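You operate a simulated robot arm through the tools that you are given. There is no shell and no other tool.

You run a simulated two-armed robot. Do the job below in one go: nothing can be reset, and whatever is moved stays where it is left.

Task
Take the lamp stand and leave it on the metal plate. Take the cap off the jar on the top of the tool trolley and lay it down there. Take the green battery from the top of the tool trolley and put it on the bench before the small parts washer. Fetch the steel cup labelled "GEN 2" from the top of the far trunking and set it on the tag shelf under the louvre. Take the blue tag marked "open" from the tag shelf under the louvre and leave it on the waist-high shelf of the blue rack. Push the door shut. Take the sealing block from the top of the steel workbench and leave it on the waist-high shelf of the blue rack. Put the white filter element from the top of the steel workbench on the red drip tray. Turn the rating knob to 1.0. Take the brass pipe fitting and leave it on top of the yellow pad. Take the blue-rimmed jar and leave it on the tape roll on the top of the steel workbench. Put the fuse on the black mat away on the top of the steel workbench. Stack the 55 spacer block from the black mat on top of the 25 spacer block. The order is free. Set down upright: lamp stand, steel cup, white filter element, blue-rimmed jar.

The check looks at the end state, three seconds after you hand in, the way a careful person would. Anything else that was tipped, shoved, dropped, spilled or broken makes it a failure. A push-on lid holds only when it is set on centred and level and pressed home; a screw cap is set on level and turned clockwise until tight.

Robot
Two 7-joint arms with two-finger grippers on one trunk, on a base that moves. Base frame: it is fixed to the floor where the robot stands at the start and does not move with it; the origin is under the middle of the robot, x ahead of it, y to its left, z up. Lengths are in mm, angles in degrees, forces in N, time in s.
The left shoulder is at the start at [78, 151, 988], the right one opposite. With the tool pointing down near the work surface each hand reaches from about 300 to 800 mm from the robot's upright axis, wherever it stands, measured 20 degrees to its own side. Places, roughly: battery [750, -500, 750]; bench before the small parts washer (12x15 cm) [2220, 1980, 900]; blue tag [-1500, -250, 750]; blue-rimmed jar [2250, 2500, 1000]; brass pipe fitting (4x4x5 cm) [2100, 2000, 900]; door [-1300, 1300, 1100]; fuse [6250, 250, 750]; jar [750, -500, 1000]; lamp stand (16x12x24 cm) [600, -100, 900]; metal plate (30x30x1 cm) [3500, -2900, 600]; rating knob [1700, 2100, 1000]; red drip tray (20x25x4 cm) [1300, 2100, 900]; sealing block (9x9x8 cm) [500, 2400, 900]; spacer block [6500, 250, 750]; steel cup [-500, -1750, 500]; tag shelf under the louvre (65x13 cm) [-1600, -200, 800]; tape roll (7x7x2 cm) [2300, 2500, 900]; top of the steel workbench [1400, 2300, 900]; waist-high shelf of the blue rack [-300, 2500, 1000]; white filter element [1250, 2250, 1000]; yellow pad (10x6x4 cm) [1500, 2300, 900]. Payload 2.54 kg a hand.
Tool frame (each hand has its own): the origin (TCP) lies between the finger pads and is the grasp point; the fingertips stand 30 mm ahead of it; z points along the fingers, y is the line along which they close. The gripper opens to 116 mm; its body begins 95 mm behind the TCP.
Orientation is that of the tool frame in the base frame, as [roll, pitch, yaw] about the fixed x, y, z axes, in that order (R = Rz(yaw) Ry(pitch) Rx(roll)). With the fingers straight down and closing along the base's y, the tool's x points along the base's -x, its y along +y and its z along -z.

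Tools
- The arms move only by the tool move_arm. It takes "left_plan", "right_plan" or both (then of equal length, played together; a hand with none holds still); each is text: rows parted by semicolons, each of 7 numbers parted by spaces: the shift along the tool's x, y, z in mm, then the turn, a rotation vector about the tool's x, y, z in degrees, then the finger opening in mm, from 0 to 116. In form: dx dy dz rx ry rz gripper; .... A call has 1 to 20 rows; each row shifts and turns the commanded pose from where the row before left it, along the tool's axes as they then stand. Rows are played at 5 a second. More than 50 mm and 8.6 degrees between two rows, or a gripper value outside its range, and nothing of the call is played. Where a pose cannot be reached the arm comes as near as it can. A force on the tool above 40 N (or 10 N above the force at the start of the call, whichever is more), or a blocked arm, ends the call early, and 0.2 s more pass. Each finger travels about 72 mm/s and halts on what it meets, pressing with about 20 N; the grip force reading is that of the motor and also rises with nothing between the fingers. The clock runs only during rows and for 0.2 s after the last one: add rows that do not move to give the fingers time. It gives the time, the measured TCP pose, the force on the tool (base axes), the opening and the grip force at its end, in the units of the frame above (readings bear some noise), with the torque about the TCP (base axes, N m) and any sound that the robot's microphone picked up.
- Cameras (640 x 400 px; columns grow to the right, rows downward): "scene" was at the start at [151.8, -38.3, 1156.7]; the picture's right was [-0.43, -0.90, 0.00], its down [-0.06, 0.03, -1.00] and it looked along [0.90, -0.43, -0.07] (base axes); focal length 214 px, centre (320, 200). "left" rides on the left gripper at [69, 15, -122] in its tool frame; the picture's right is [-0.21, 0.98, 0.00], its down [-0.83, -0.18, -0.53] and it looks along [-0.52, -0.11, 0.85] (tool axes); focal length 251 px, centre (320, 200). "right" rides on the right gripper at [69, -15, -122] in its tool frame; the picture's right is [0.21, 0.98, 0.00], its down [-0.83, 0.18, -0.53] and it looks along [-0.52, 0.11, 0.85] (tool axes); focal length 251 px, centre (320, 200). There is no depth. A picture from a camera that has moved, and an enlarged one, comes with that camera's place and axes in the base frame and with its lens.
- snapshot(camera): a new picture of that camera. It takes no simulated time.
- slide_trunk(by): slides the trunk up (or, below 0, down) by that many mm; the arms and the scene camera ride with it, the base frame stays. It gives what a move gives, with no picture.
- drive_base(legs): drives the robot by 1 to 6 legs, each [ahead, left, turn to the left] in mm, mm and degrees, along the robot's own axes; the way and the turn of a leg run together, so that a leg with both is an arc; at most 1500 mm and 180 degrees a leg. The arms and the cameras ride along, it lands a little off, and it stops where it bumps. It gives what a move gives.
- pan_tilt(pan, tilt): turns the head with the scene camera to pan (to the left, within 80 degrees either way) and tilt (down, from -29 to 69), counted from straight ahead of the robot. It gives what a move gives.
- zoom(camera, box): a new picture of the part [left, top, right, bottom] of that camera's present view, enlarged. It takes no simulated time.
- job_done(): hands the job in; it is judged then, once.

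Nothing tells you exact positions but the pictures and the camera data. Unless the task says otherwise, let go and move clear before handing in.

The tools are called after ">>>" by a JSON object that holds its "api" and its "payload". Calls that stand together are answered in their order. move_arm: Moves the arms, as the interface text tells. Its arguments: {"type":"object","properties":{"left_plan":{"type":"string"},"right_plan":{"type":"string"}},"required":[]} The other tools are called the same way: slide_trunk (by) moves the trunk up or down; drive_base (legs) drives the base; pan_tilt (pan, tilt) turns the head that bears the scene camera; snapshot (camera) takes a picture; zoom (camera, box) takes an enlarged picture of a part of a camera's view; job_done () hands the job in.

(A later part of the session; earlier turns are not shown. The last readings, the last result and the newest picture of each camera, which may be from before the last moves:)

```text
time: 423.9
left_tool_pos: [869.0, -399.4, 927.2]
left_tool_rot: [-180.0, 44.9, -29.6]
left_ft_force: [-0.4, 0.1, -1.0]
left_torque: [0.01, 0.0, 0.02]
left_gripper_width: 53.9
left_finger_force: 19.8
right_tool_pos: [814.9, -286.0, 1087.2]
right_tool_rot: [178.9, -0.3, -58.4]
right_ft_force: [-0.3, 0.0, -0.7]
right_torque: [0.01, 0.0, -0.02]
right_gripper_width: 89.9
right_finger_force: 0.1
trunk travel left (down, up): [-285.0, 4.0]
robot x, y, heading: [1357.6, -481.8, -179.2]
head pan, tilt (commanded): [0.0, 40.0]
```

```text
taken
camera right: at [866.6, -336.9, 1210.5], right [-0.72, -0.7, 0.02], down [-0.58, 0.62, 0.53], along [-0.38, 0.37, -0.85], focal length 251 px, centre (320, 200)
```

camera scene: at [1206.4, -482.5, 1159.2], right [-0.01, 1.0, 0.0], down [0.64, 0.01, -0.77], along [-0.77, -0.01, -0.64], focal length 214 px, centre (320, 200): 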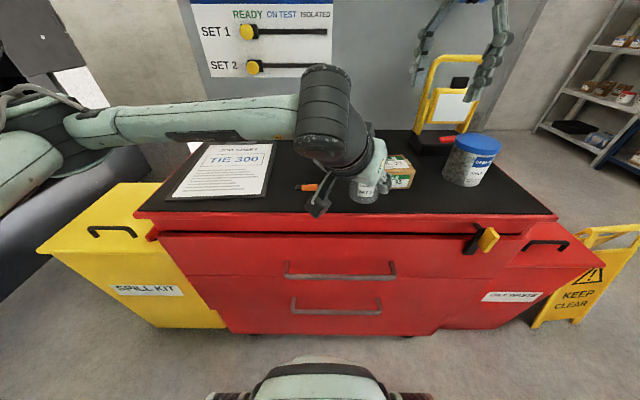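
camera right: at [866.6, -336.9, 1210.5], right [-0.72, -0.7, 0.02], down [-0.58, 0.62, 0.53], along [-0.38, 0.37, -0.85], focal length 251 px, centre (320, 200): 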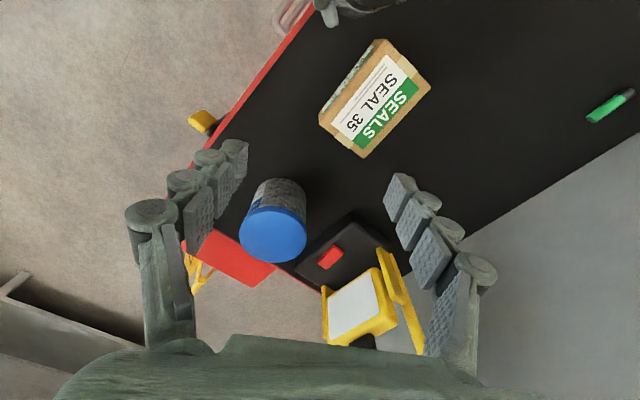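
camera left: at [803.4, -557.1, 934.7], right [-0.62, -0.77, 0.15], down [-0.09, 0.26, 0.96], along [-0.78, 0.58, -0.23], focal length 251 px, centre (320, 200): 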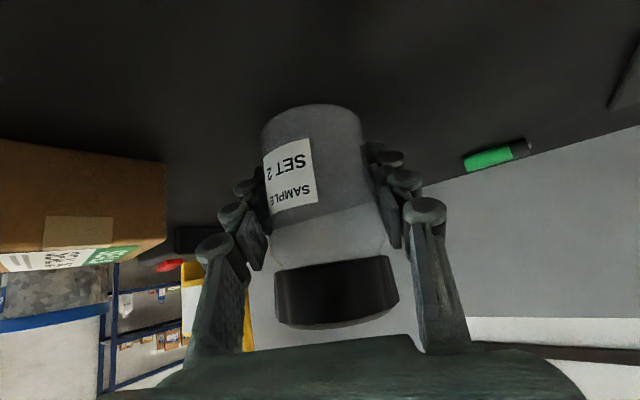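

Moving the right hand over the cap at its new place.

>>> {"api": "move_arm", "payload": {"right_plan": "41.5 4.4 0 0 0 0 90; 41.5 4.4 0 0 0 0 90; 41.5 4.4 0 0 0 0 90; 0 0 0 0 0 0 90"}}

>>> {"api": "snapshot", "payload": {"camera": "right"}}

>>> {"api": "snapshot", "payload": {"camera": "scene"}}

```text
time: 424.9
left_tool_pos: [869.3, -401.2, 928.0]
left_tool_rot: [-179.9, 44.8, -29.7]
left_ft_force: [0.4, -0.1, -0.7]
left_torque: [-0.01, -0.02, -0.04]
left_gripper_width: 54.0
left_finger_force: 20.3
right_tool_pos: [859.0, -378.3, 1088.9]
right_tool_rot: [179.0, -0.3, -58.4]
right_ft_force: [-1.6, 0.4, -1.5]
right_torque: [0.02, -0.03, 0.02]
right_gripper_width: 90.0
right_finger_force: 0.1
right hand out of reach, approached as far as the arm can: row 3
trunk travel left (down, up): [-285.0, 4.0]
robot x, y, heading: [1358.4, -477.9, -179.3]
head pan, tilt (commanded): [0.0, 40.0]
```

```text
taken
camera right: at [910.1, -427.4, 1210.9], right [-0.72, -0.69, 0.02], down [-0.58, 0.62, 0.53], along [-0.38, 0.37, -0.85], focal length 251 px, centre (320, 200)
```

right: 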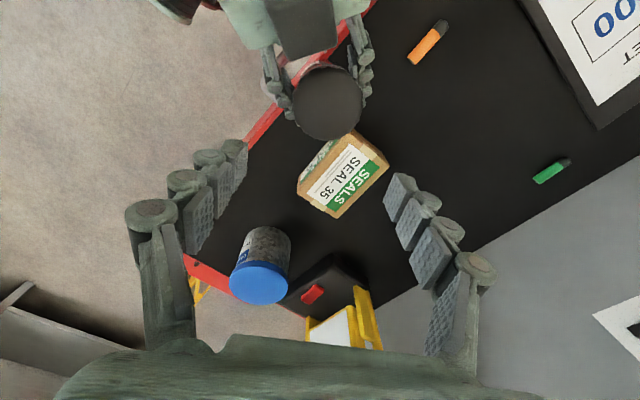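

```text
taken
camera scene: at [1206.3, -482.4, 1159.2], right [-0.01, 1.0, 0.0], down [0.64, 0.01, -0.77], along [-0.77, -0.01, -0.64], focal length 214 px, centre (320, 200)
```

scene: 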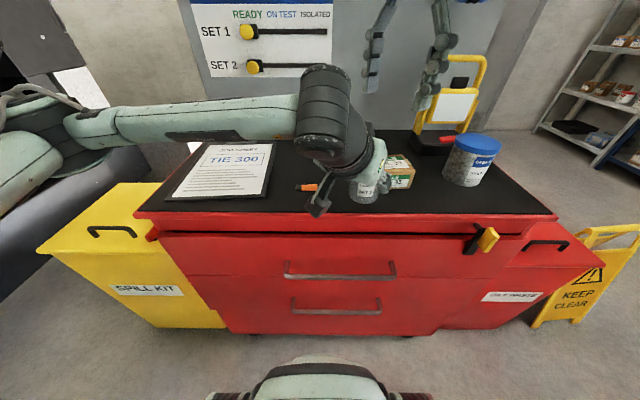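

Nudging the jar under the right hand instead, then descending partway to check alignment.

>>> {"api": "move_arm", "payload": {"left_plan": "-9.3 -8 9.3 0 0 0 50; -9.4 -7.9 9.4 0 0 0 50; 0 0 0 0 0 0 50; 0 0 0 0 0 0 50; 0 0 0 0 0 0 50", "right_plan": "0 0 0 0 0 0 90; 0 0 0 0 0 0 90; 0 0 20 0 0 0 90; 0 0 20 0 0 0 90; 0 0 0 0 0 0 90"}}

>>> {"api": "snapshot", "payload": {"camera": "right"}}

>>> {"api": "zoom", "payload": {"camera": "scene", "box": [280, 0, 520, 220]}}

```text
time: 426.1
left_tool_pos: [855.8, -373.4, 927.8]
left_tool_rot: [-180.0, 44.7, -29.7]
left_ft_force: [0.1, -0.1, -0.8]
left_torque: [0.0, 0.0, 0.0]
left_gripper_width: 54.2
left_finger_force: 20.6
right_tool_pos: [860.5, -377.9, 1048.3]
right_tool_rot: [178.8, -0.4, -58.3]
right_ft_force: [-0.1, -0.9, 0.2]
right_torque: [-0.02, 0.03, 0.01]
right_gripper_width: 90.1
right_finger_force: 0.2
trunk travel left (down, up): [-285.0, 4.0]
robot x, y, heading: [1359.8, -480.0, -179.4]
head pan, tilt (commanded): [0.0, 40.0]
```

```text
taken
camera right: at [910.9, -428.5, 1171.2], right [-0.72, -0.7, 0.02], down [-0.58, 0.62, 0.53], along [-0.38, 0.37, -0.85], focal length 251 px, centre (320, 200)
```

right: 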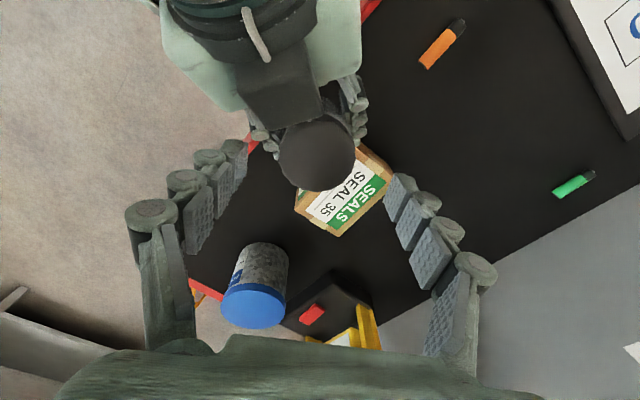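

```text
1.82 times, centred on (400, 110) of scene
camera zoom: at [1206.5, -482.3, 1159.2], right [-0.01, 1.0, 0.0], down [0.64, 0.01, -0.77], along [-0.77, -0.01, -0.64], focal length 390 px, centre (174, 364)
```

zoom: 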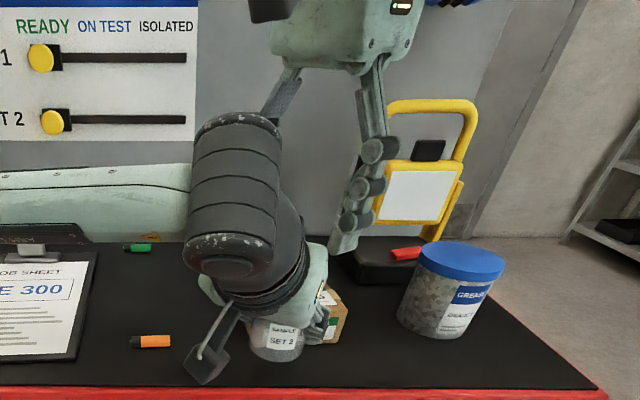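

The cap is centred under the right hand. Descending to grip the cap's upper rim only (to stay clear of the left fingers).

>>> {"api": "move_arm", "payload": {"right_plan": "0 0 0 0 0 -6.3 90; 0 0 15 0 0 0 90; 0 0 15 0 0 0 90; 0 0 12 0 0 0 90; 0 0 0 0 0 0 90; 0 0 0 0 0 0 75; 0 0 0 0 0 0 50; 0 0 0 0 0 0 50; 0 0 0 0 0 0 50"}}

>>> {"api": "snapshot", "payload": {"camera": "right"}}

>>> {"api": "zoom", "payload": {"camera": "scene", "box": [280, 60, 480, 220]}}

```text
time: 428.1
left_tool_pos: [855.0, -374.0, 928.8]
left_tool_rot: [180.0, 44.9, -29.7]
left_ft_force: [-4.2, -3.5, -2.0]
left_torque: [0.07, -0.18, -0.01]
left_gripper_width: 54.0
left_finger_force: 19.6
right_tool_pos: [858.6, -379.7, 1005.6]
right_tool_rot: [179.0, -0.2, -52.0]
right_ft_force: [3.7, 3.4, 2.0]
right_torque: [0.17, -0.15, -0.03]
right_gripper_width: 55.9
right_finger_force: 19.5
trunk travel left (down, up): [-285.0, 4.0]
robot x, y, heading: [1360.0, -481.7, -179.2]
head pan, tilt (commanded): [0.0, 40.0]
```

```text
taken
camera right: at [916.4, -423.5, 1128.8], right [-0.64, -0.77, 0.02], down [-0.64, 0.55, 0.53], along [-0.42, 0.33, -0.85], focal length 251 px, centre (320, 200)
```

right: 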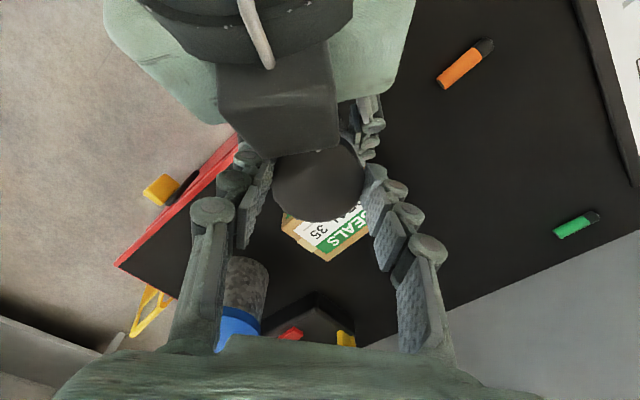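

```text
2.50 times, centred on (380, 140) of scene
camera zoom: at [1206.5, -482.3, 1159.2], right [-0.01, 1.0, 0.0], down [0.64, 0.01, -0.77], along [-0.77, -0.01, -0.64], focal length 536 px, centre (170, 350)
```

zoom: 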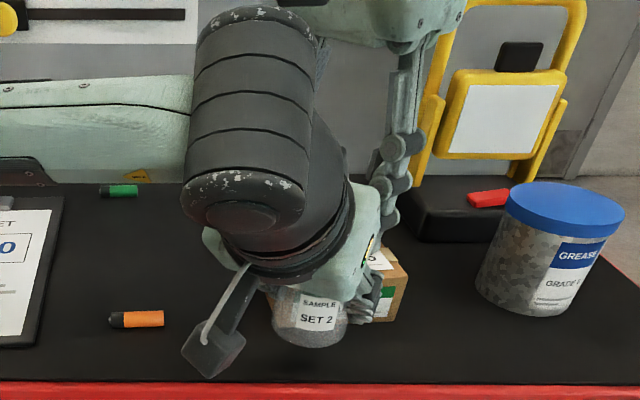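

The cap is gripped at 56 mm. Turning it counter-clockwise by 44° while the left hand holds the jar.

>>> {"api": "move_arm", "payload": {"left_plan": "0 0 0 0 0 0 45; 0 0 0 0 0 0 45; 0 0 0 0 0 0 45; 0 0 0 0 0 0 45; 0 0 0 0 0 0 45; 0 0 0 0 0 0 45; 0 0 0 0 0 0 45", "right_plan": "0 0 0 0 0 -7.3 45; 0 0 0 0 0 -7.3 45; 0 0 0 0 0 -7.3 45; 0 0 0 0 0 -7.3 45; 0 0 0 0 0 -7.3 45; 0 0 0 0 0 -7.3 45; 0 0 0 0 0 0 45"}}

>>> {"api": "snapshot", "payload": {"camera": "right"}}

>>> {"api": "zoom", "payload": {"camera": "scene", "box": [280, 60, 480, 220]}}

>>> {"api": "snapshot", "payload": {"camera": "left"}}

```text
time: 429.7
left_tool_pos: [854.1, -375.3, 927.3]
left_tool_rot: [179.9, 44.7, -29.5]
left_ft_force: [-16.7, -15.2, -7.7]
left_torque: [0.6, -0.72, 0.06]
left_gripper_width: 54.6
left_finger_force: 20.1
right_tool_pos: [859.5, -377.9, 1005.2]
right_tool_rot: [179.5, 0.4, -8.2]
right_ft_force: [16.2, 16.0, 7.0]
right_torque: [0.66, -0.52, -0.15]
right_gripper_width: 56.3
right_finger_force: 20.0
trunk travel left (down, up): [-285.0, 4.0]
robot x, y, heading: [1354.7, -478.9, -179.2]
head pan, tilt (commanded): [0.0, 40.0]
```

```text
taken
camera right: at [932.3, -371.7, 1128.0], right [0.07, -1.0, 0.01], down [-0.84, -0.06, 0.54], along [-0.54, -0.05, -0.84], focal length 251 px, centre (320, 200)
```

right: 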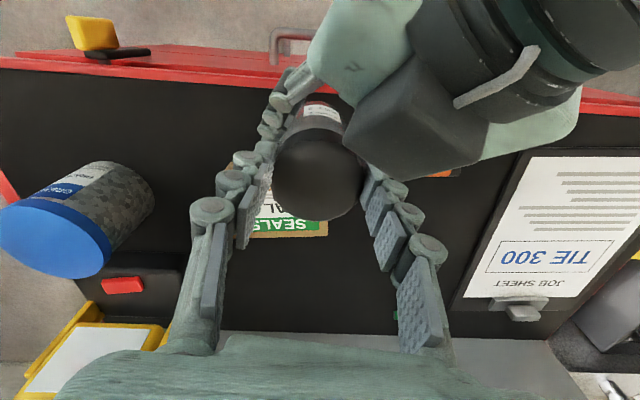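

```text
2.50 times, centred on (380, 140) of scene
camera zoom: at [1206.5, -482.3, 1159.2], right [-0.01, 1.0, 0.0], down [0.64, 0.01, -0.77], along [-0.77, -0.01, -0.64], focal length 536 px, centre (170, 350)
```

zoom: 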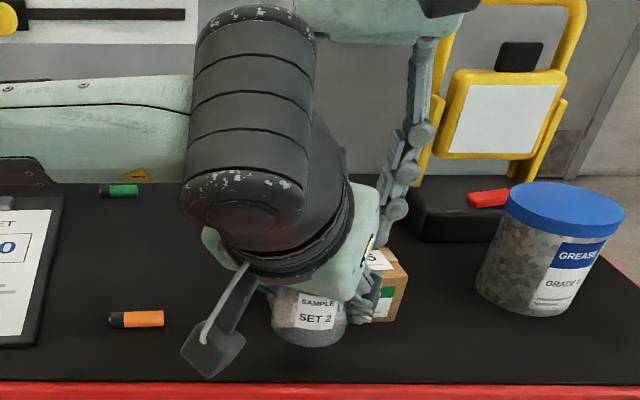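

```text
taken
camera left: at [963.5, -454.7, 965.9], right [-0.61, -0.77, 0.15], down [-0.09, 0.26, 0.96], along [-0.78, 0.58, -0.23], focal length 251 px, centre (320, 200)
```

left: 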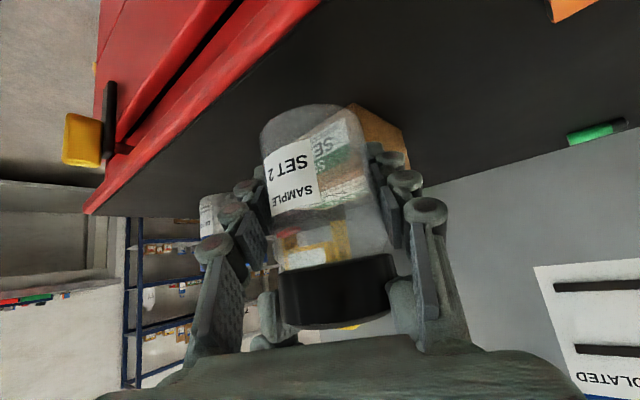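

The jar label stayed put, so either the cap turned or slipped. Testing with a small upward pull.

>>> {"api": "move_arm", "payload": {"right_plan": "0 0 -2 0 0 0 45; 0 0 -2 0 0 0 45; 0 0 0 0 0 0 45"}}

>>> {"api": "snapshot", "payload": {"camera": "left"}}

```text
time: 430.5
left_tool_pos: [855.4, -373.5, 929.2]
left_tool_rot: [180.0, 45.0, -29.8]
left_ft_force: [-6.5, -17.5, 9.5]
left_torque: [0.67, -0.19, 0.02]
left_gripper_width: 55.1
left_finger_force: 20.1
right_tool_pos: [859.5, -377.1, 1009.2]
right_tool_rot: [179.4, 0.5, -8.3]
right_ft_force: [7.1, 17.0, -9.4]
right_torque: [0.69, -0.36, -0.1]
right_gripper_width: 56.3
right_finger_force: 19.8
trunk travel left (down, up): [-285.0, 4.0]
robot x, y, heading: [1356.9, -483.6, -179.3]
head pan, tilt (commanded): [0.0, 40.0]
```

```text
taken
camera left: at [963.9, -454.1, 967.1], right [-0.62, -0.77, 0.15], down [-0.09, 0.26, 0.96], along [-0.78, 0.58, -0.23], focal length 251 px, centre (320, 200)
```

left: 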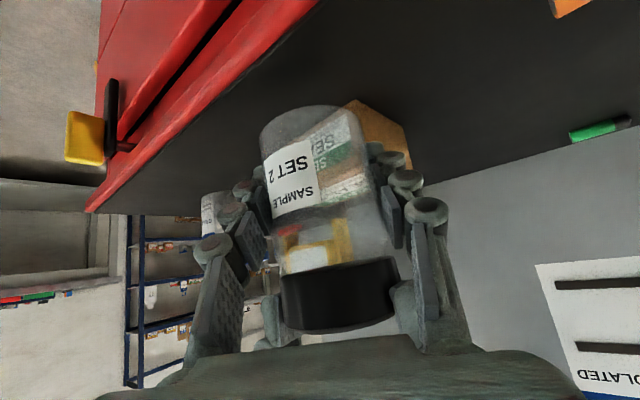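

Still attached (about 10 N pull). I'll do repeated turn cycles: open, rotate back, re-centre a little, re-grip, and turn again.

>>> {"api": "move_arm", "payload": {"right_plan": "0 0 3 0 0 0 45; 0 0 0 0 0 0 64; 0 0 0 0 0 0 76; 0 0 0 0 0 7.3 76; 0 0 0 0 0 7.3 76; 0 0 0 0 0 7.3 76; 0 0 0 0 0 7.3 76; 0 0 0 0 0 7.3 76; 0 0 0 0 0 7.3 76; -1.3 -4.8 0 0 0 0 76; 0 0 0 0 0 0 60; 0 0 0 0 0 0 45; 0 0 0 0 0 0 45; 0 0 0 0 0 0 45"}}

>>> {"api": "snapshot", "payload": {"camera": "right"}}

```text
time: 433.5
left_tool_pos: [856.0, -373.2, 926.7]
left_tool_rot: [-179.9, 44.7, -29.8]
left_ft_force: [12.8, 10.3, -5.9]
left_torque: [-0.25, 0.37, 0.03]
left_gripper_width: 54.4
left_finger_force: 20.0
right_tool_pos: [862.2, -376.3, 1007.5]
right_tool_rot: [178.6, -0.2, -51.9]
right_ft_force: [-12.1, -10.4, 7.0]
right_torque: [-0.56, 0.67, 0.08]
right_gripper_width: 55.8
right_finger_force: 20.1
trunk travel left (down, up): [-285.0, 4.0]
robot x, y, heading: [1356.8, -481.5, -179.2]
head pan, tilt (commanded): [0.0, 40.0]
```

```text
taken
camera right: at [918.6, -419.6, 1130.7], right [-0.64, -0.77, 0.02], down [-0.64, 0.55, 0.54], along [-0.43, 0.33, -0.84], focal length 251 px, centre (320, 200)
```

right: 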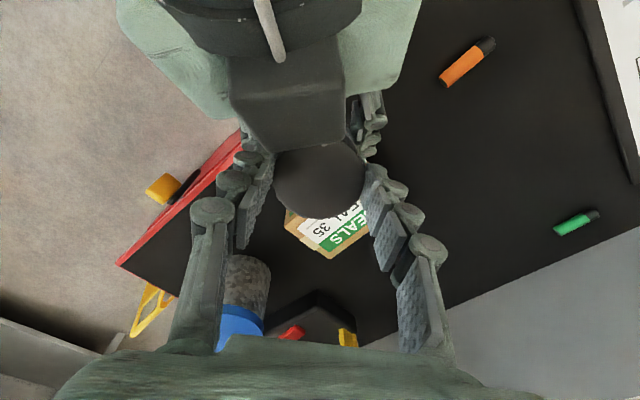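

Relieving the side load by a small shift, then turning.

>>> {"api": "move_arm", "payload": {"right_plan": "-1.5 1.9 0 0 0 0 45; -1.4 1.8 0 0 0 0 45; 0 0 0 0 0 -7.3 45; 0 0 0 0 0 -7.3 45; 0 0 0 0 0 -7.3 45; 0 0 0 0 0 -7.3 45; 0 0 0 0 0 -7.3 45; 0 0 0 0 0 -7.3 45; 0 0 0 0 0 0 45"}}

>>> {"api": "move_arm", "payload": {"right_plan": "0 0 -2 0 0 0 45; 0 0 -2 0 0 0 45; 0 0 0 0 0 0 45"}}

>>> {"api": "snapshot", "payload": {"camera": "left"}}

```text
time: 435.5
left_tool_pos: [856.2, -374.9, 927.8]
left_tool_rot: [180.0, 44.7, -29.7]
left_ft_force: [-10.3, -2.1, -13.4]
left_torque: [0.07, -0.41, -0.01]
left_gripper_width: 53.9
left_finger_force: 20.1
right_tool_pos: [858.2, -374.0, 1007.0]
right_tool_rot: [179.2, 0.6, -8.1]
right_ft_force: [9.1, 4.4, 12.5]
right_torque: [0.07, -0.39, 0.0]
right_gripper_width: 55.6
right_finger_force: 19.8
trunk travel left (down, up): [-285.0, 4.0]
robot x, y, heading: [1358.8, -482.0, -179.3]
head pan, tilt (commanded): [0.0, 40.0]
```

```text
time: 436.3
left_tool_pos: [855.3, -373.3, 928.8]
left_tool_rot: [-179.9, 45.1, -29.7]
left_ft_force: [-3.7, -10.1, 6.2]
left_torque: [0.15, -0.07, 0.04]
left_gripper_width: 54.3
left_finger_force: 19.7
right_tool_pos: [857.8, -373.6, 1010.0]
right_tool_rot: [179.3, 0.5, -8.2]
right_ft_force: [2.9, 10.6, -6.9]
right_torque: [0.65, -0.22, -0.04]
right_gripper_width: 56.1
right_finger_force: 20.0
trunk travel left (down, up): [-285.0, 4.0]
robot x, y, heading: [1355.0, -481.5, -179.6]
head pan, tilt (commanded): [0.0, 40.0]
```

```text
taken
camera left: at [963.6, -454.1, 967.1], right [-0.62, -0.77, 0.15], down [-0.09, 0.26, 0.96], along [-0.78, 0.58, -0.23], focal length 251 px, centre (320, 200)
```

left: 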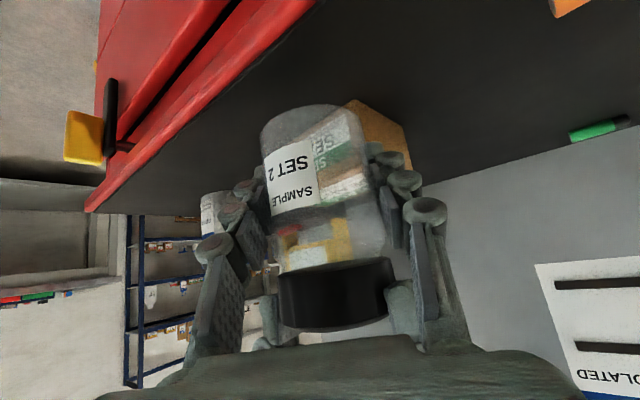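

The upward force grows with each turn, so the cap is unscrewing. Continuing the cycles with slight upward allowance.

>>> {"api": "move_arm", "payload": {"right_plan": "0 0 1.5 0 0 0 45; 0 0 0 0 0 0 64; 0 0 0 0 0 0 76; 0 0 0 0 0 7.3 76; 0 0 0 0 0 7.3 76; 0 0 0 0 0 7.3 76; 0 0 0 0 0 7.3 76; 0 0 0 0 0 7.3 76; 0 0 0 0 0 7.3 76; 0 0 0 0 0 0 70; 0 0 0 0 0 0 58; 0 0 0 0 0 0 45; 0 0 0 0 0 0 45; 0 0 -0.2 0 0 -7.3 45; 0 0 -0.2 0 0 -7.3 45; 0 0 -0.2 0 0 -7.3 45; 0 0 -0.2 0 0 -7.3 45; 0 0 -0.2 0 0 -7.3 45; 0 0 -0.2 0 0 -7.3 45; 0 0 0 0 0 0 45"}}

>>> {"api": "move_arm", "payload": {"right_plan": "0 0 0 0 0 0 45; 0 0 0 0 0 0 64; 0 0 0 0 0 0 76; 0 0 0 0 0 7.3 76; 0 0 0 0 0 7.3 76; 0 0 0 0 0 7.3 76; 0 0 0 0 0 7.3 76; 0 0 0 0 0 7.3 76; 0 0 0 0 0 7.3 76; 0 0 0 0 0 0 70; 0 0 0 0 0 0 58; 0 0 0 0 0 0 45; 0 0 0 0 0 0 45; 0 0 -0.2 0 0 -7.3 45; 0 0 -0.2 0 0 -7.3 45; 0 0 -0.2 0 0 -7.3 45; 0 0 -0.2 0 0 -7.3 45; 0 0 -0.2 0 0 -7.3 45; 0 0 -0.2 0 0 -7.3 45; 0 0 0 0 0 0 45"}}

>>> {"api": "snapshot", "payload": {"camera": "left"}}

```text
time: 440.5
left_tool_pos: [854.5, -374.0, 927.7]
left_tool_rot: [180.0, 44.7, -29.7]
left_ft_force: [0.3, -0.7, 0.2]
left_torque: [0.13, -0.05, -0.03]
left_gripper_width: 53.8
left_finger_force: 20.1
right_tool_pos: [858.7, -375.2, 1011.2]
right_tool_rot: [179.2, 0.5, -8.1]
right_ft_force: [1.1, 1.3, -1.0]
right_torque: [-0.06, -0.05, 0.02]
right_gripper_width: 56.4
right_finger_force: 19.8
trunk travel left (down, up): [-285.0, 4.0]
robot x, y, heading: [1358.3, -482.5, -179.2]
head pan, tilt (commanded): [0.0, 40.0]
```

```text
time: 444.7
left_tool_pos: [854.6, -374.3, 927.7]
left_tool_rot: [-180.0, 44.8, -29.7]
left_ft_force: [1.0, -0.6, -0.7]
left_torque: [0.03, 0.1, 0.0]
left_gripper_width: 54.2
left_finger_force: 19.7
right_tool_pos: [857.9, -374.1, 1011.3]
right_tool_rot: [179.1, 0.6, -8.1]
right_ft_force: [-0.8, 0.4, 1.1]
right_torque: [-0.02, 0.03, 0.03]
right_gripper_width: 55.8
right_finger_force: 20.1
trunk travel left (down, up): [-285.0, 4.0]
robot x, y, heading: [1361.5, -482.9, -179.2]
head pan, tilt (commanded): [0.0, 40.0]
```

```text
taken
camera left: at [963.7, -454.4, 966.0], right [-0.62, -0.77, 0.15], down [-0.09, 0.26, 0.96], along [-0.78, 0.58, -0.23], focal length 251 px, centre (320, 200)
```

left: 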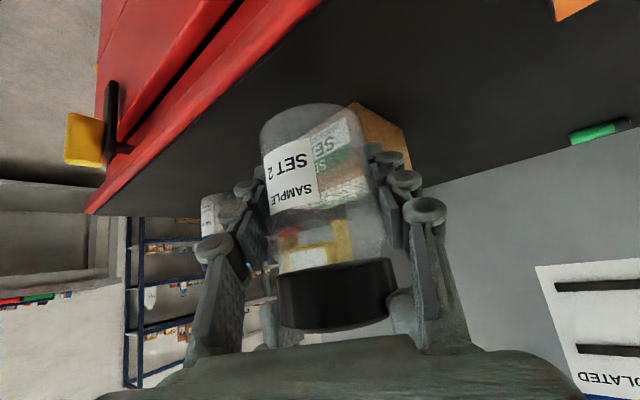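

All coupling forces vanished, which suggests the cap is free. Lifting it slowly.

>>> {"api": "move_arm", "payload": {"right_plan": "0 0 -3 0 0 0 45; 0 0 -4 0 0 0 45; 0 0 -5 0 0 0 45; 0 0 0 0 0 0 45"}}

>>> {"api": "snapshot", "payload": {"camera": "left"}}

>>> {"api": "zoom", "payload": {"camera": "scene", "box": [280, 60, 480, 220]}}

```text
time: 445.7
left_tool_pos: [853.9, -373.1, 929.8]
left_tool_rot: [-179.9, 45.0, -29.8]
left_ft_force: [-1.1, -2.2, 21.8]
left_torque: [0.09, 0.12, 0.01]
left_gripper_width: 54.1
left_finger_force: 20.2
right_tool_pos: [859.7, -374.6, 1022.6]
right_tool_rot: [179.1, 0.4, -8.3]
right_ft_force: [0.8, 2.1, -20.6]
right_torque: [0.06, -0.24, 0.0]
right_gripper_width: 56.1
right_finger_force: 20.1
trunk travel left (down, up): [-285.0, 4.0]
robot x, y, heading: [1353.1, -482.7, -179.4]
head pan, tilt (commanded): [0.0, 40.0]
```

```text
taken
camera left: at [963.3, -454.0, 967.0], right [-0.62, -0.77, 0.15], down [-0.09, 0.26, 0.96], along [-0.78, 0.58, -0.23], focal length 251 px, centre (320, 200)
```

left: 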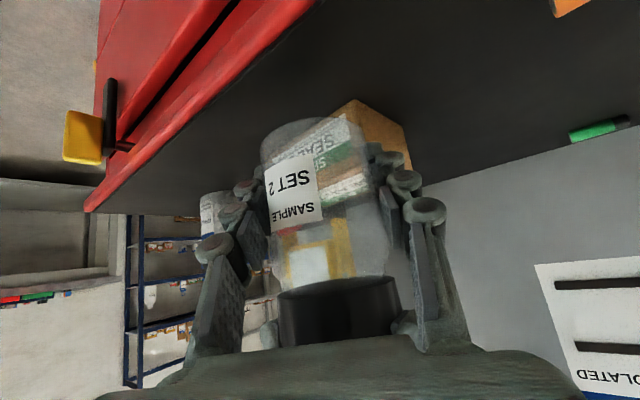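

```text
2.50 times, centred on (380, 140) of scene
camera zoom: at [1206.4, -482.3, 1159.2], right [-0.01, 1.0, 0.0], down [0.64, 0.01, -0.77], along [-0.77, -0.01, -0.64], focal length 536 px, centre (170, 350)
```

zoom: 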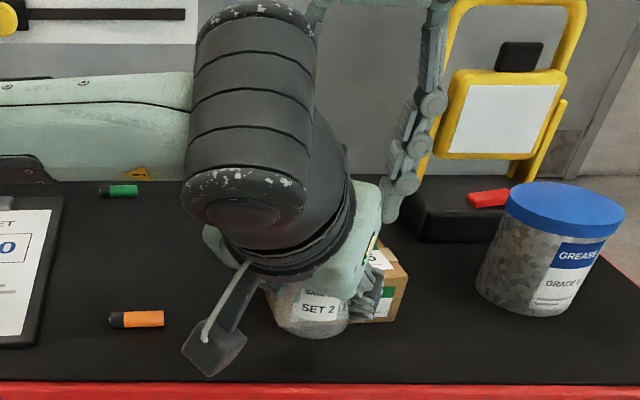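

Still threaded on (the jar slipped up slightly in the left grip). More turns are needed; easing the tension and continuing the cycles.

>>> {"api": "move_arm", "payload": {"right_plan": "0 0 4 0 0 0 45; 0 0 0 0 0 0 64; 0 0 0 0 0 0 76; 0 0 0 0 0 7.3 76; 0 0 0 0 0 7.3 76; 0 0 0 0 0 7.3 76; 0 0 0 0 0 7.3 76; 0 0 0 0 0 7.3 76; 0 0 0 0 0 7.3 76; 0 0 0 0 0 0 70; 0 0 0 0 0 0 58; 0 0 0 0 0 0 45; 0 0 0 0 0 0 45; 0 0 -0.2 0 0 -7.3 45; 0 0 -0.2 0 0 -7.3 45; 0 0 -0.2 0 0 -7.3 45; 0 0 -0.2 0 0 -7.3 45; 0 0 -0.2 0 0 -7.3 45; 0 0 -0.2 0 0 -7.3 45; 0 0 0 0 0 0 45"}}

>>> {"api": "move_arm", "payload": {"right_plan": "0 0 0 0 0 0 45; 0 0 0 0 0 0 64; 0 0 0 0 0 0 76; 0 0 0 0 0 7.3 76; 0 0 0 0 0 7.3 76; 0 0 0 0 0 7.3 76; 0 0 0 0 0 7.3 76; 0 0 0 0 0 7.3 76; 0 0 0 0 0 7.3 76; 0 0 0 0 0 0 70; 0 0 0 0 0 0 58; 0 0 0 0 0 0 45; 0 0 0 0 0 0 45; 0 0 -0.2 0 0 -7.3 45; 0 0 -0.2 0 0 -7.3 45; 0 0 -0.2 0 0 -7.3 45; 0 0 -0.2 0 0 -7.3 45; 0 0 -0.2 0 0 -7.3 45; 0 0 -0.2 0 0 -7.3 45; 0 0 0 0 0 0 45"}}

>>> {"api": "zoom", "payload": {"camera": "left", "box": [220, 220, 460, 360]}}

```text
time: 449.9
left_tool_pos: [853.7, -373.0, 928.1]
left_tool_rot: [180.0, 44.8, -29.7]
left_ft_force: [-0.3, -0.6, -0.1]
left_torque: [0.0, 0.03, 0.02]
left_gripper_width: 53.7
left_finger_force: 19.3
right_tool_pos: [858.2, -374.8, 1020.5]
right_tool_rot: [179.1, 0.6, -8.1]
right_ft_force: [0.2, -0.3, 1.4]
right_torque: [-0.01, -0.02, 0.0]
right_gripper_width: 56.7
right_finger_force: 20.5
trunk travel left (down, up): [-285.0, 4.0]
robot x, y, heading: [1359.6, -479.5, -179.3]
head pan, tilt (commanded): [0.0, 40.0]
```

```text
time: 454.1
left_tool_pos: [854.6, -373.6, 926.3]
left_tool_rot: [180.0, 44.8, -29.8]
left_ft_force: [-0.3, -0.3, -0.8]
left_torque: [0.01, 0.0, -0.02]
left_gripper_width: 53.7
left_finger_force: 19.9
right_tool_pos: [858.1, -376.4, 1023.7]
right_tool_rot: [179.0, 0.7, -8.1]
right_ft_force: [0.9, 0.6, 1.5]
right_torque: [0.04, 0.0, 0.01]
right_gripper_width: 56.4
right_finger_force: 20.1
trunk travel left (down, up): [-285.0, 4.0]
robot x, y, heading: [1361.0, -479.9, -179.3]
head pan, tilt (commanded): [0.0, 40.0]
```

```text
2.67 times, centred on (340, 290) of left
camera zoom: at [963.9, -454.2, 966.0], right [-0.62, -0.77, 0.15], down [-0.09, 0.26, 0.96], along [-0.78, 0.58, -0.23], focal length 670 px, centre (267, -40)
```

zoom: 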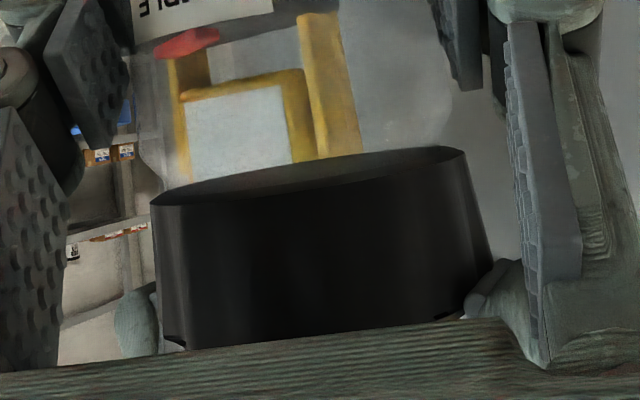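

The cap looks separated from the glass now. Lifting slowly to verify.

>>> {"api": "move_arm", "payload": {"right_plan": "0 0 -4 0 0 0 45; 0 0 -5 0 0 0 45; 0 0 -6 0 0 0 45; 0 0 0 0 0 0 45"}}

>>> {"api": "snapshot", "payload": {"camera": "left"}}

>>> {"api": "zoom", "payload": {"camera": "scene", "box": [280, 60, 480, 220]}}

```text
time: 455.1
left_tool_pos: [853.9, -374.0, 927.4]
left_tool_rot: [180.0, 44.8, -29.7]
left_ft_force: [0.4, 0.0, -0.7]
left_torque: [-0.04, -0.01, 0.02]
left_gripper_width: 53.8
left_finger_force: 20.0
right_tool_pos: [858.7, -376.2, 1037.3]
right_tool_rot: [179.2, 0.6, -8.3]
right_ft_force: [0.4, -1.0, -0.1]
right_torque: [0.02, -0.02, 0.0]
right_gripper_width: 56.4
right_finger_force: 20.1
trunk travel left (down, up): [-285.0, 4.0]
robot x, y, heading: [1357.8, -484.7, -179.2]
head pan, tilt (commanded): [0.0, 40.0]
```

```text
taken
camera left: at [963.9, -454.2, 965.9], right [-0.62, -0.77, 0.15], down [-0.09, 0.26, 0.96], along [-0.78, 0.58, -0.23], focal length 251 px, centre (320, 200)
```

left: 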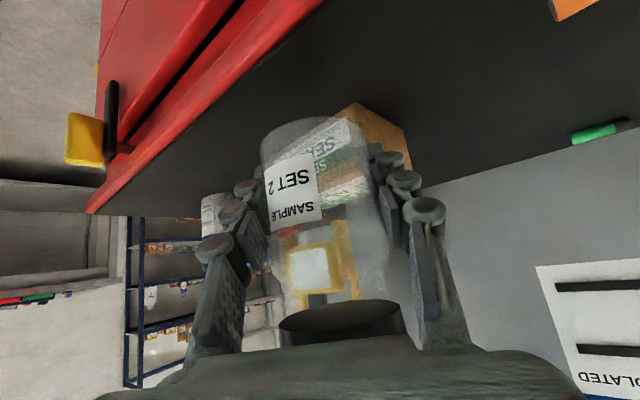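

```text
2.50 times, centred on (380, 140) of scene
camera zoom: at [1206.5, -482.3, 1159.2], right [-0.01, 1.0, 0.0], down [0.64, 0.01, -0.77], along [-0.77, -0.01, -0.64], focal length 536 px, centre (170, 350)
```

zoom: 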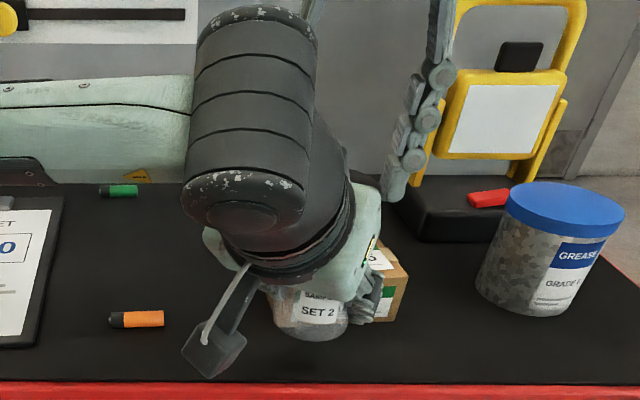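

The cap is off. Raising it clear and moving it to a free spot on the trolley top (about [840, -225]).

>>> {"api": "move_arm", "payload": {"right_plan": "0 0 -25 0 0 0 45; 0 0 -30 0 0 0 45; -10.2 -36.7 0 0 0 0 45; -10.2 -36.7 0 0 0 0 45; -10.2 -36.7 0 0 0 0 45; -10 -36.6 0 0 0 0 45; 0 0 0 0 0 -8 45; 0 0 30 0 0 0 45; 0 0 35 0 0 0 45; 0 0 35 0 0 0 45; 0 0 0 0 0 0 45"}}

>>> {"api": "snapshot", "payload": {"camera": "right"}}

>>> {"api": "snapshot", "payload": {"camera": "scene"}}

```text
time: 457.5
left_tool_pos: [855.5, -373.9, 927.5]
left_tool_rot: [-179.9, 44.9, -29.7]
left_ft_force: [0.3, -0.3, -0.7]
left_torque: [0.0, -0.01, 0.01]
left_gripper_width: 53.8
left_finger_force: 19.9
right_tool_pos: [836.1, -224.0, 991.7]
right_tool_rot: [179.2, 0.7, -0.4]
right_ft_force: [0.1, 0.1, 0.5]
right_torque: [0.03, 0.01, 0.02]
right_gripper_width: 56.1
right_finger_force: 20.2
trunk travel left (down, up): [-285.0, 4.0]
robot x, y, heading: [1361.0, -478.8, -179.4]
head pan, tilt (commanded): [0.0, 40.0]
```

```text
taken
camera right: at [908.0, -208.6, 1113.4], right [0.21, -0.98, 0.01], down [-0.82, -0.17, 0.55], along [-0.53, -0.12, -0.84], focal length 251 px, centre (320, 200)
```

right: 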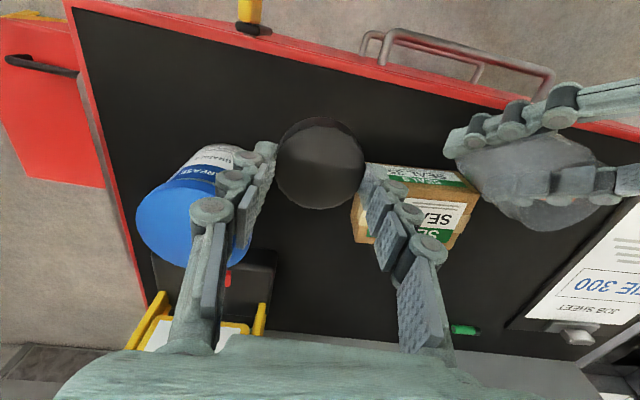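

```text
taken
camera scene: at [1206.6, -482.4, 1159.2], right [-0.01, 1.0, 0.0], down [0.64, 0.01, -0.77], along [-0.77, -0.01, -0.64], focal length 214 px, centre (320, 200)
```

scene: 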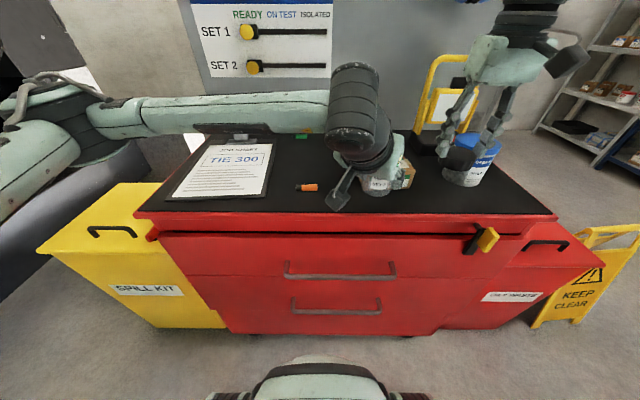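

The can and box are closer than I estimated, so this spot is too tight for the fingers. I'll first return the jar to its place with the left hand, then lay the cap in the free area near [800, -430].

>>> {"api": "move_arm", "payload": {"left_plan": "10.1 24.8 -10.1 0 0 0 45; 10.1 24.8 -10.1 0 0 0 45; 10.2 24.9 -10.2 0 0 0 45; -23.1 23.8 23.1 0 0 0 45; -23.1 23.8 23.1 0 0 0 45; -23.1 23.8 23.1 0 0 0 45; -23.1 23.8 23.1 0 0 0 45; 0 0 0 0 0 0 45; 7 0 7 0 0 0 45; 7 0 7 0 0 0 45; 5 0 5 0 0 0 45; 0 0 0 0 0 0 45"}}

>>> {"api": "snapshot", "payload": {"camera": "left"}}

>>> {"api": "zoom", "payload": {"camera": "scene", "box": [220, 80, 420, 220]}}

```text
time: 460.1
left_tool_pos: [696.2, -478.4, 898.7]
left_tool_rot: [-179.8, 44.8, -29.7]
left_ft_force: [1.0, 0.3, -0.1]
left_torque: [0.02, 0.0, 0.03]
left_gripper_width: 53.8
left_finger_force: 19.9
right_tool_pos: [835.9, -225.6, 991.4]
right_tool_rot: [179.2, 0.6, -0.2]
right_ft_force: [1.2, -0.3, -0.4]
right_torque: [0.0, -0.01, -0.02]
right_gripper_width: 56.3
right_finger_force: 19.6
trunk travel left (down, up): [-285.0, 4.0]
robot x, y, heading: [1357.6, -479.5, -179.3]
head pan, tilt (commanded): [0.0, 40.0]
```

```text
taken
camera left: at [804.9, -558.2, 938.0], right [-0.62, -0.77, 0.15], down [-0.09, 0.26, 0.96], along [-0.78, 0.58, -0.23], focal length 251 px, centre (320, 200)
```

left: 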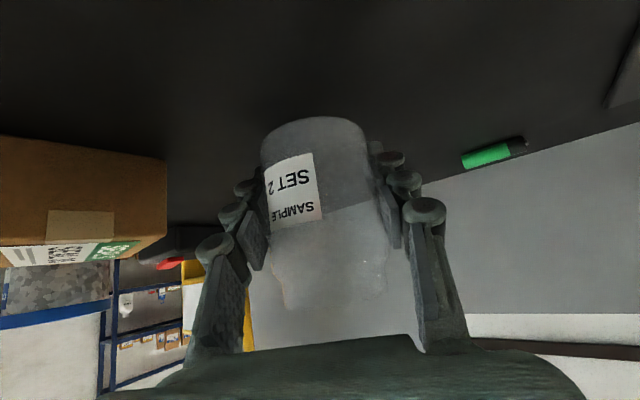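

```text
2.86 times, centred on (320, 150) of scene
camera zoom: at [1206.5, -482.3, 1159.2], right [-0.01, 1.0, 0.0], down [0.64, 0.01, -0.77], along [-0.77, -0.01, -0.64], focal length 613 px, centre (320, 343)
```

zoom: 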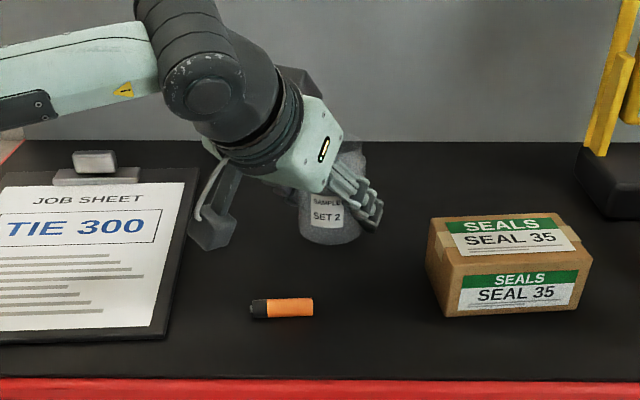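

Lowering the jar the last few millimetres onto the trolley top.

>>> {"api": "move_arm", "payload": {"left_plan": "1.4 0 1.4 0 0 0 45; 1.4 0 1.4 0 0 0 45; 0 0 0 0 0 0 45"}}

>>> {"api": "move_arm", "payload": {"left_plan": "1.4 0 1.4 0 0 0 45; 0 0 0 0 0 0 45"}}

>>> {"api": "move_arm", "payload": {"left_plan": "1.4 0 1.4 0 0 0 45; 0 0 0 0 0 0 45"}}

>>> {"api": "move_arm", "payload": {"left_plan": "1.4 0 1.4 0 0 0 45; 0 0 0 0 0 0 45"}}

```text
time: 460.9
left_tool_pos: [695.9, -479.1, 895.6]
left_tool_rot: [-179.9, 44.8, -29.7]
left_ft_force: [-0.1, -0.7, -1.2]
left_torque: [-0.01, 0.03, 0.02]
left_gripper_width: 53.7
left_finger_force: 20.0
right_tool_pos: [835.9, -225.4, 991.7]
right_tool_rot: [179.2, 0.7, -0.2]
right_ft_force: [0.2, 0.2, 0.0]
right_torque: [0.01, 0.03, 0.0]
right_gripper_width: 56.0
right_finger_force: 20.3
trunk travel left (down, up): [-285.0, 4.0]
robot x, y, heading: [1357.2, -480.0, -179.5]
head pan, tilt (commanded): [0.0, 40.0]
```

```text
time: 461.5
left_tool_pos: [695.0, -478.8, 893.5]
left_tool_rot: [-180.0, 44.8, -29.7]
left_ft_force: [0.0, 1.0, -0.7]
left_torque: [0.0, -0.02, 0.04]
left_gripper_width: 53.9
left_finger_force: 20.1
right_tool_pos: [836.1, -225.3, 991.1]
right_tool_rot: [179.2, 0.6, -0.2]
right_ft_force: [0.0, -0.1, 0.1]
right_torque: [0.01, 0.02, 0.0]
right_gripper_width: 56.2
right_finger_force: 20.1
trunk travel left (down, up): [-285.0, 4.0]
robot x, y, heading: [1359.5, -481.6, -179.4]
head pan, tilt (commanded): [0.0, 40.0]
```

```text
time: 462.1
left_tool_pos: [695.3, -477.4, 892.0]
left_tool_rot: [-179.8, 44.8, -29.7]
left_ft_force: [-0.5, -0.4, -0.1]
left_torque: [-0.02, 0.02, 0.03]
left_gripper_width: 53.5
left_finger_force: 19.6
right_tool_pos: [836.7, -223.3, 991.7]
right_tool_rot: [179.2, 0.7, -0.2]
right_ft_force: [0.1, -0.3, -0.5]
right_torque: [0.0, 0.02, -0.01]
right_gripper_width: 56.3
right_finger_force: 20.0
trunk travel left (down, up): [-285.0, 4.0]
robot x, y, heading: [1360.7, -481.1, -179.2]
head pan, tilt (commanded): [0.0, 40.0]
```

```text
time: 462.7
left_tool_pos: [695.1, -476.8, 889.2]
left_tool_rot: [-179.8, 44.8, -29.7]
left_ft_force: [0.1, -0.3, -0.6]
left_torque: [0.01, 0.0, 0.01]
left_gripper_width: 53.7
left_finger_force: 20.0
right_tool_pos: [835.2, -224.0, 991.3]
right_tool_rot: [179.2, 0.7, -0.2]
right_ft_force: [0.1, 1.0, -0.5]
right_torque: [-0.01, -0.02, 0.01]
right_gripper_width: 56.2
right_finger_force: 20.1
trunk travel left (down, up): [-285.0, 4.0]
robot x, y, heading: [1359.9, -480.9, -179.3]
head pan, tilt (commanded): [0.0, 40.0]
```

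>>> {"api": "move_arm", "payload": {"left_plan": "1.4 0 1.4 0 0 0 45; 0 0 0 0 0 0 45"}}

>>> {"api": "move_arm", "payload": {"left_plan": "1 0 1 0 0 0 45; 0 0 0 0 0 0 45"}}

>>> {"api": "snapshot", "payload": {"camera": "left"}}

>>> {"api": "zoom", "payload": {"camera": "scene", "box": [280, 110, 380, 190]}}

```text
time: 463.3
left_tool_pos: [694.0, -476.7, 888.1]
left_tool_rot: [-179.9, 44.9, -29.6]
left_ft_force: [-1.2, -0.1, 2.2]
left_torque: [0.0, 0.02, -0.02]
left_gripper_width: 53.7
left_finger_force: 20.3
right_tool_pos: [836.7, -224.6, 991.1]
right_tool_rot: [179.1, 0.7, -0.2]
right_ft_force: [-0.8, 0.4, -0.8]
right_torque: [-0.02, -0.03, -0.01]
right_gripper_width: 56.3
right_finger_force: 20.6
trunk travel left (down, up): [-285.0, 4.0]
robot x, y, heading: [1359.8, -479.6, -179.4]
head pan, tilt (commanded): [0.0, 40.0]
```

```text
time: 463.9
left_tool_pos: [695.5, -476.5, 889.0]
left_tool_rot: [179.9, 45.0, -29.8]
left_ft_force: [0.1, -1.8, 8.5]
left_torque: [0.04, 0.13, 0.02]
left_gripper_width: 53.8
left_finger_force: 20.3
right_tool_pos: [836.6, -224.8, 991.9]
right_tool_rot: [179.2, 0.8, -0.2]
right_ft_force: [-0.3, 0.4, 1.1]
right_torque: [-0.02, 0.02, 0.02]
right_gripper_width: 56.1
right_finger_force: 20.1
trunk travel left (down, up): [-285.0, 4.0]
robot x, y, heading: [1365.5, -481.5, -179.2]
head pan, tilt (commanded): [0.0, 40.0]
```

```text
taken
camera left: at [804.3, -557.8, 926.4], right [-0.62, -0.77, 0.15], down [-0.09, 0.26, 0.96], along [-0.78, 0.58, -0.23], focal length 251 px, centre (320, 200)
```

left: 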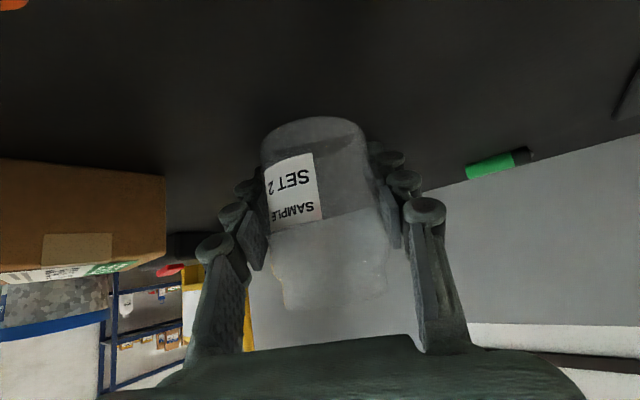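

```text
5.00 times, centred on (330, 150) of scene
camera zoom: at [1207.4, -482.5, 1159.5], right [-0.01, 1.0, 0.0], down [0.64, 0.01, -0.77], along [-0.77, -0.01, -0.64], focal length 1072 px, centre (270, 450)
```

zoom: 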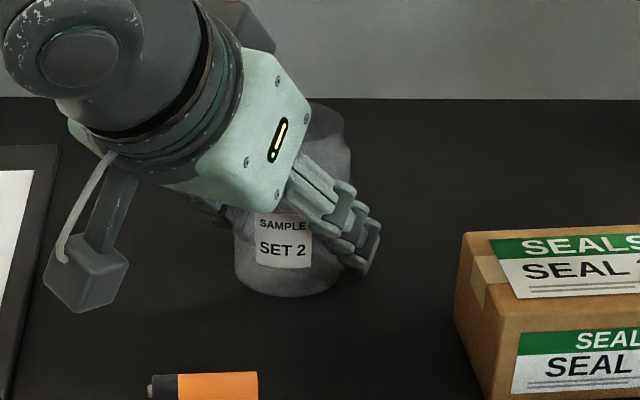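

Contact. Releasing the jar and withdrawing the left hand along its axis.

>>> {"api": "move_arm", "payload": {"left_plan": "0 0 0 0 0 0 58; 0 0 0 0 0 0 68; 0 0 0 0 0 0 80; 0 0 0 0 0 0 84; 0 0 -20 0 0 0 84; 0 0 -40 0 0 0 84; 0 0 -45 0 0 0 84; 0 0 -45 0 0 0 84; 0 0 -45 0 0 0 84; 0 0 0 0 0 0 84"}}

>>> {"api": "zoom", "payload": {"camera": "scene", "box": [240, 90, 440, 230]}}

```text
time: 466.1
left_tool_pos: [815.7, -544.8, 1024.9]
left_tool_rot: [180.0, 44.7, -29.7]
left_ft_force: [-0.3, -0.4, -0.1]
left_torque: [-0.02, 0.02, -0.01]
left_gripper_width: 84.0
left_finger_force: 0.1
right_tool_pos: [836.0, -224.1, 991.6]
right_tool_rot: [179.2, 0.7, -0.2]
right_ft_force: [-0.3, -0.3, -0.4]
right_torque: [-0.02, 0.02, -0.01]
right_gripper_width: 56.3
right_finger_force: 20.1
trunk travel left (down, up): [-285.0, 4.0]
robot x, y, heading: [1361.9, -481.8, -179.6]
head pan, tilt (commanded): [0.0, 40.0]
```

```text
2.86 times, centred on (340, 160) of scene
camera zoom: at [1206.3, -482.2, 1159.1], right [-0.01, 1.0, 0.0], down [0.64, 0.01, -0.77], along [-0.77, -0.01, -0.64], focal length 613 px, centre (263, 314)
```

zoom: 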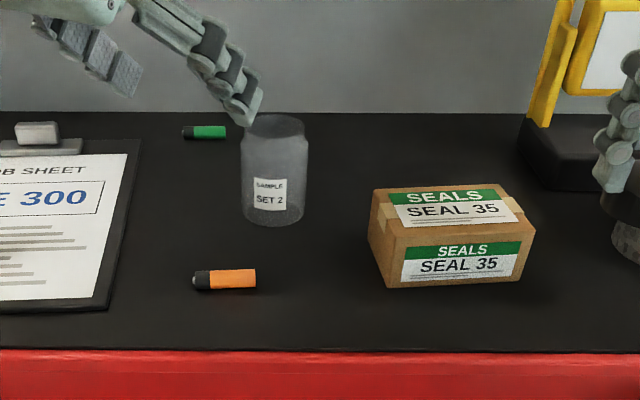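

The jar stands open and upright. Now bringing the cap to the free spot near [805, -437], with the hand yawed so the fingers clear the box and battery.

>>> {"api": "move_arm", "payload": {"left_plan": "0 0 -20 0 0 0 84; 0 20 -20 0 0 0 84; 0 30 0 0 0 0 84; 0 30 0 0 0 0 84; 0 30 0 0 0 0 84; 0 30 0 0 0 0 84; 0 0 0 0 0 0 84; 0 0 0 0 0 0 84; 0 0 0 0 0 0 84; 0 0 0 0 0 0 84; 0 0 0 0 0 0 84; 0 0 0 0 0 0 84; 0 0 0 0 0 0 84; 0 0 0 0 0 0 84; 0 0 0 0 0 0 84; 0 0 0 0 0 0 84", "right_plan": "0 0 -15 0 0 0 45; 0 0 -15 0 0 0 45; 0 0 0 0 0 7.2 45; 0 0 0 0 0 7.2 45; 0 0 0 0 0 7.2 45; 0 0 0 0 0 7.2 45; 0 0 0 0 0 7.2 45; 0 0 0 0 0 7.2 45; 0 0 0 0 0 7.2 45; 23.9 26.8 0 0 0 0 45; 23.9 26.8 0 0 0 0 45; 23.9 26.8 0 0 0 0 45; 23.9 26.8 0 0 0 0 45; 23.9 26.8 0 0 0 0 45; 23.9 26.8 0 0 0 0 45; 0 0 0 0 0 0 45"}}

>>> {"api": "snapshot", "payload": {"camera": "right"}}

>>> {"api": "zoom", "payload": {"camera": "scene", "box": [240, 60, 440, 220]}}

```text
time: 469.5
left_tool_pos: [771.0, -680.9, 1054.6]
left_tool_rot: [-179.9, 44.8, -29.6]
left_ft_force: [-0.9, 0.2, 0.2]
left_torque: [-0.02, 0.0, 0.02]
left_gripper_width: 83.8
left_finger_force: 0.1
right_tool_pos: [829.6, -382.0, 1028.1]
right_tool_rot: [178.9, -0.2, -51.0]
right_ft_force: [-0.4, 0.2, 0.4]
right_torque: [0.0, -0.03, 0.0]
right_gripper_width: 56.1
right_finger_force: 20.0
right hand out of reach, approached as far as the arm can: row 14, 15
trunk travel left (down, up): [-285.0, 4.0]
robot x, y, heading: [1360.5, -482.1, -179.3]
head pan, tilt (commanded): [0.0, 40.0]
```

```text
taken
camera right: at [886.5, -423.7, 1151.6], right [-0.62, -0.78, 0.02], down [-0.65, 0.54, 0.53], along [-0.43, 0.32, -0.84], focal length 251 px, centre (320, 200)
```

right: 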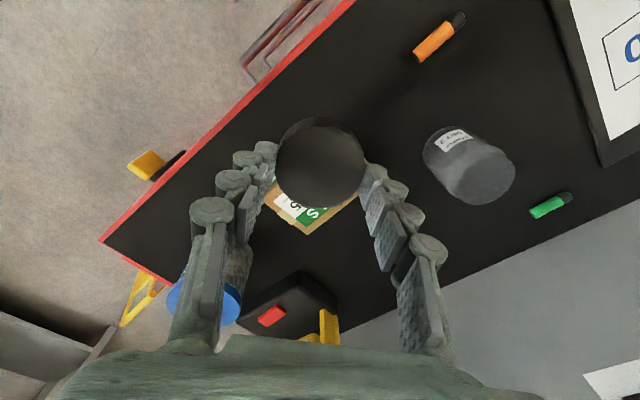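

```text
2.50 times, centred on (340, 140) of scene
camera zoom: at [1206.4, -482.3, 1159.2], right [-0.01, 1.0, 0.0], down [0.64, 0.01, -0.77], along [-0.77, -0.01, -0.64], focal length 536 px, centre (270, 350)
```

zoom: 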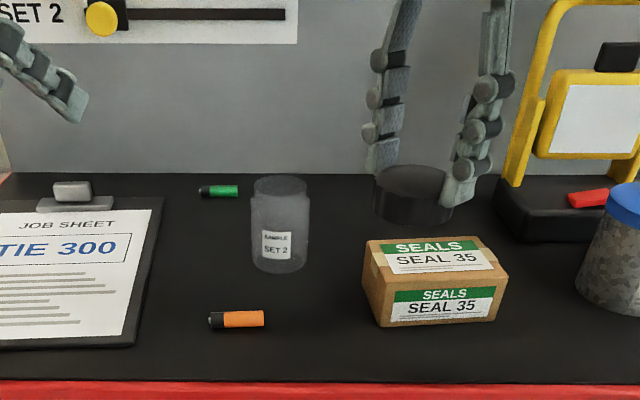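

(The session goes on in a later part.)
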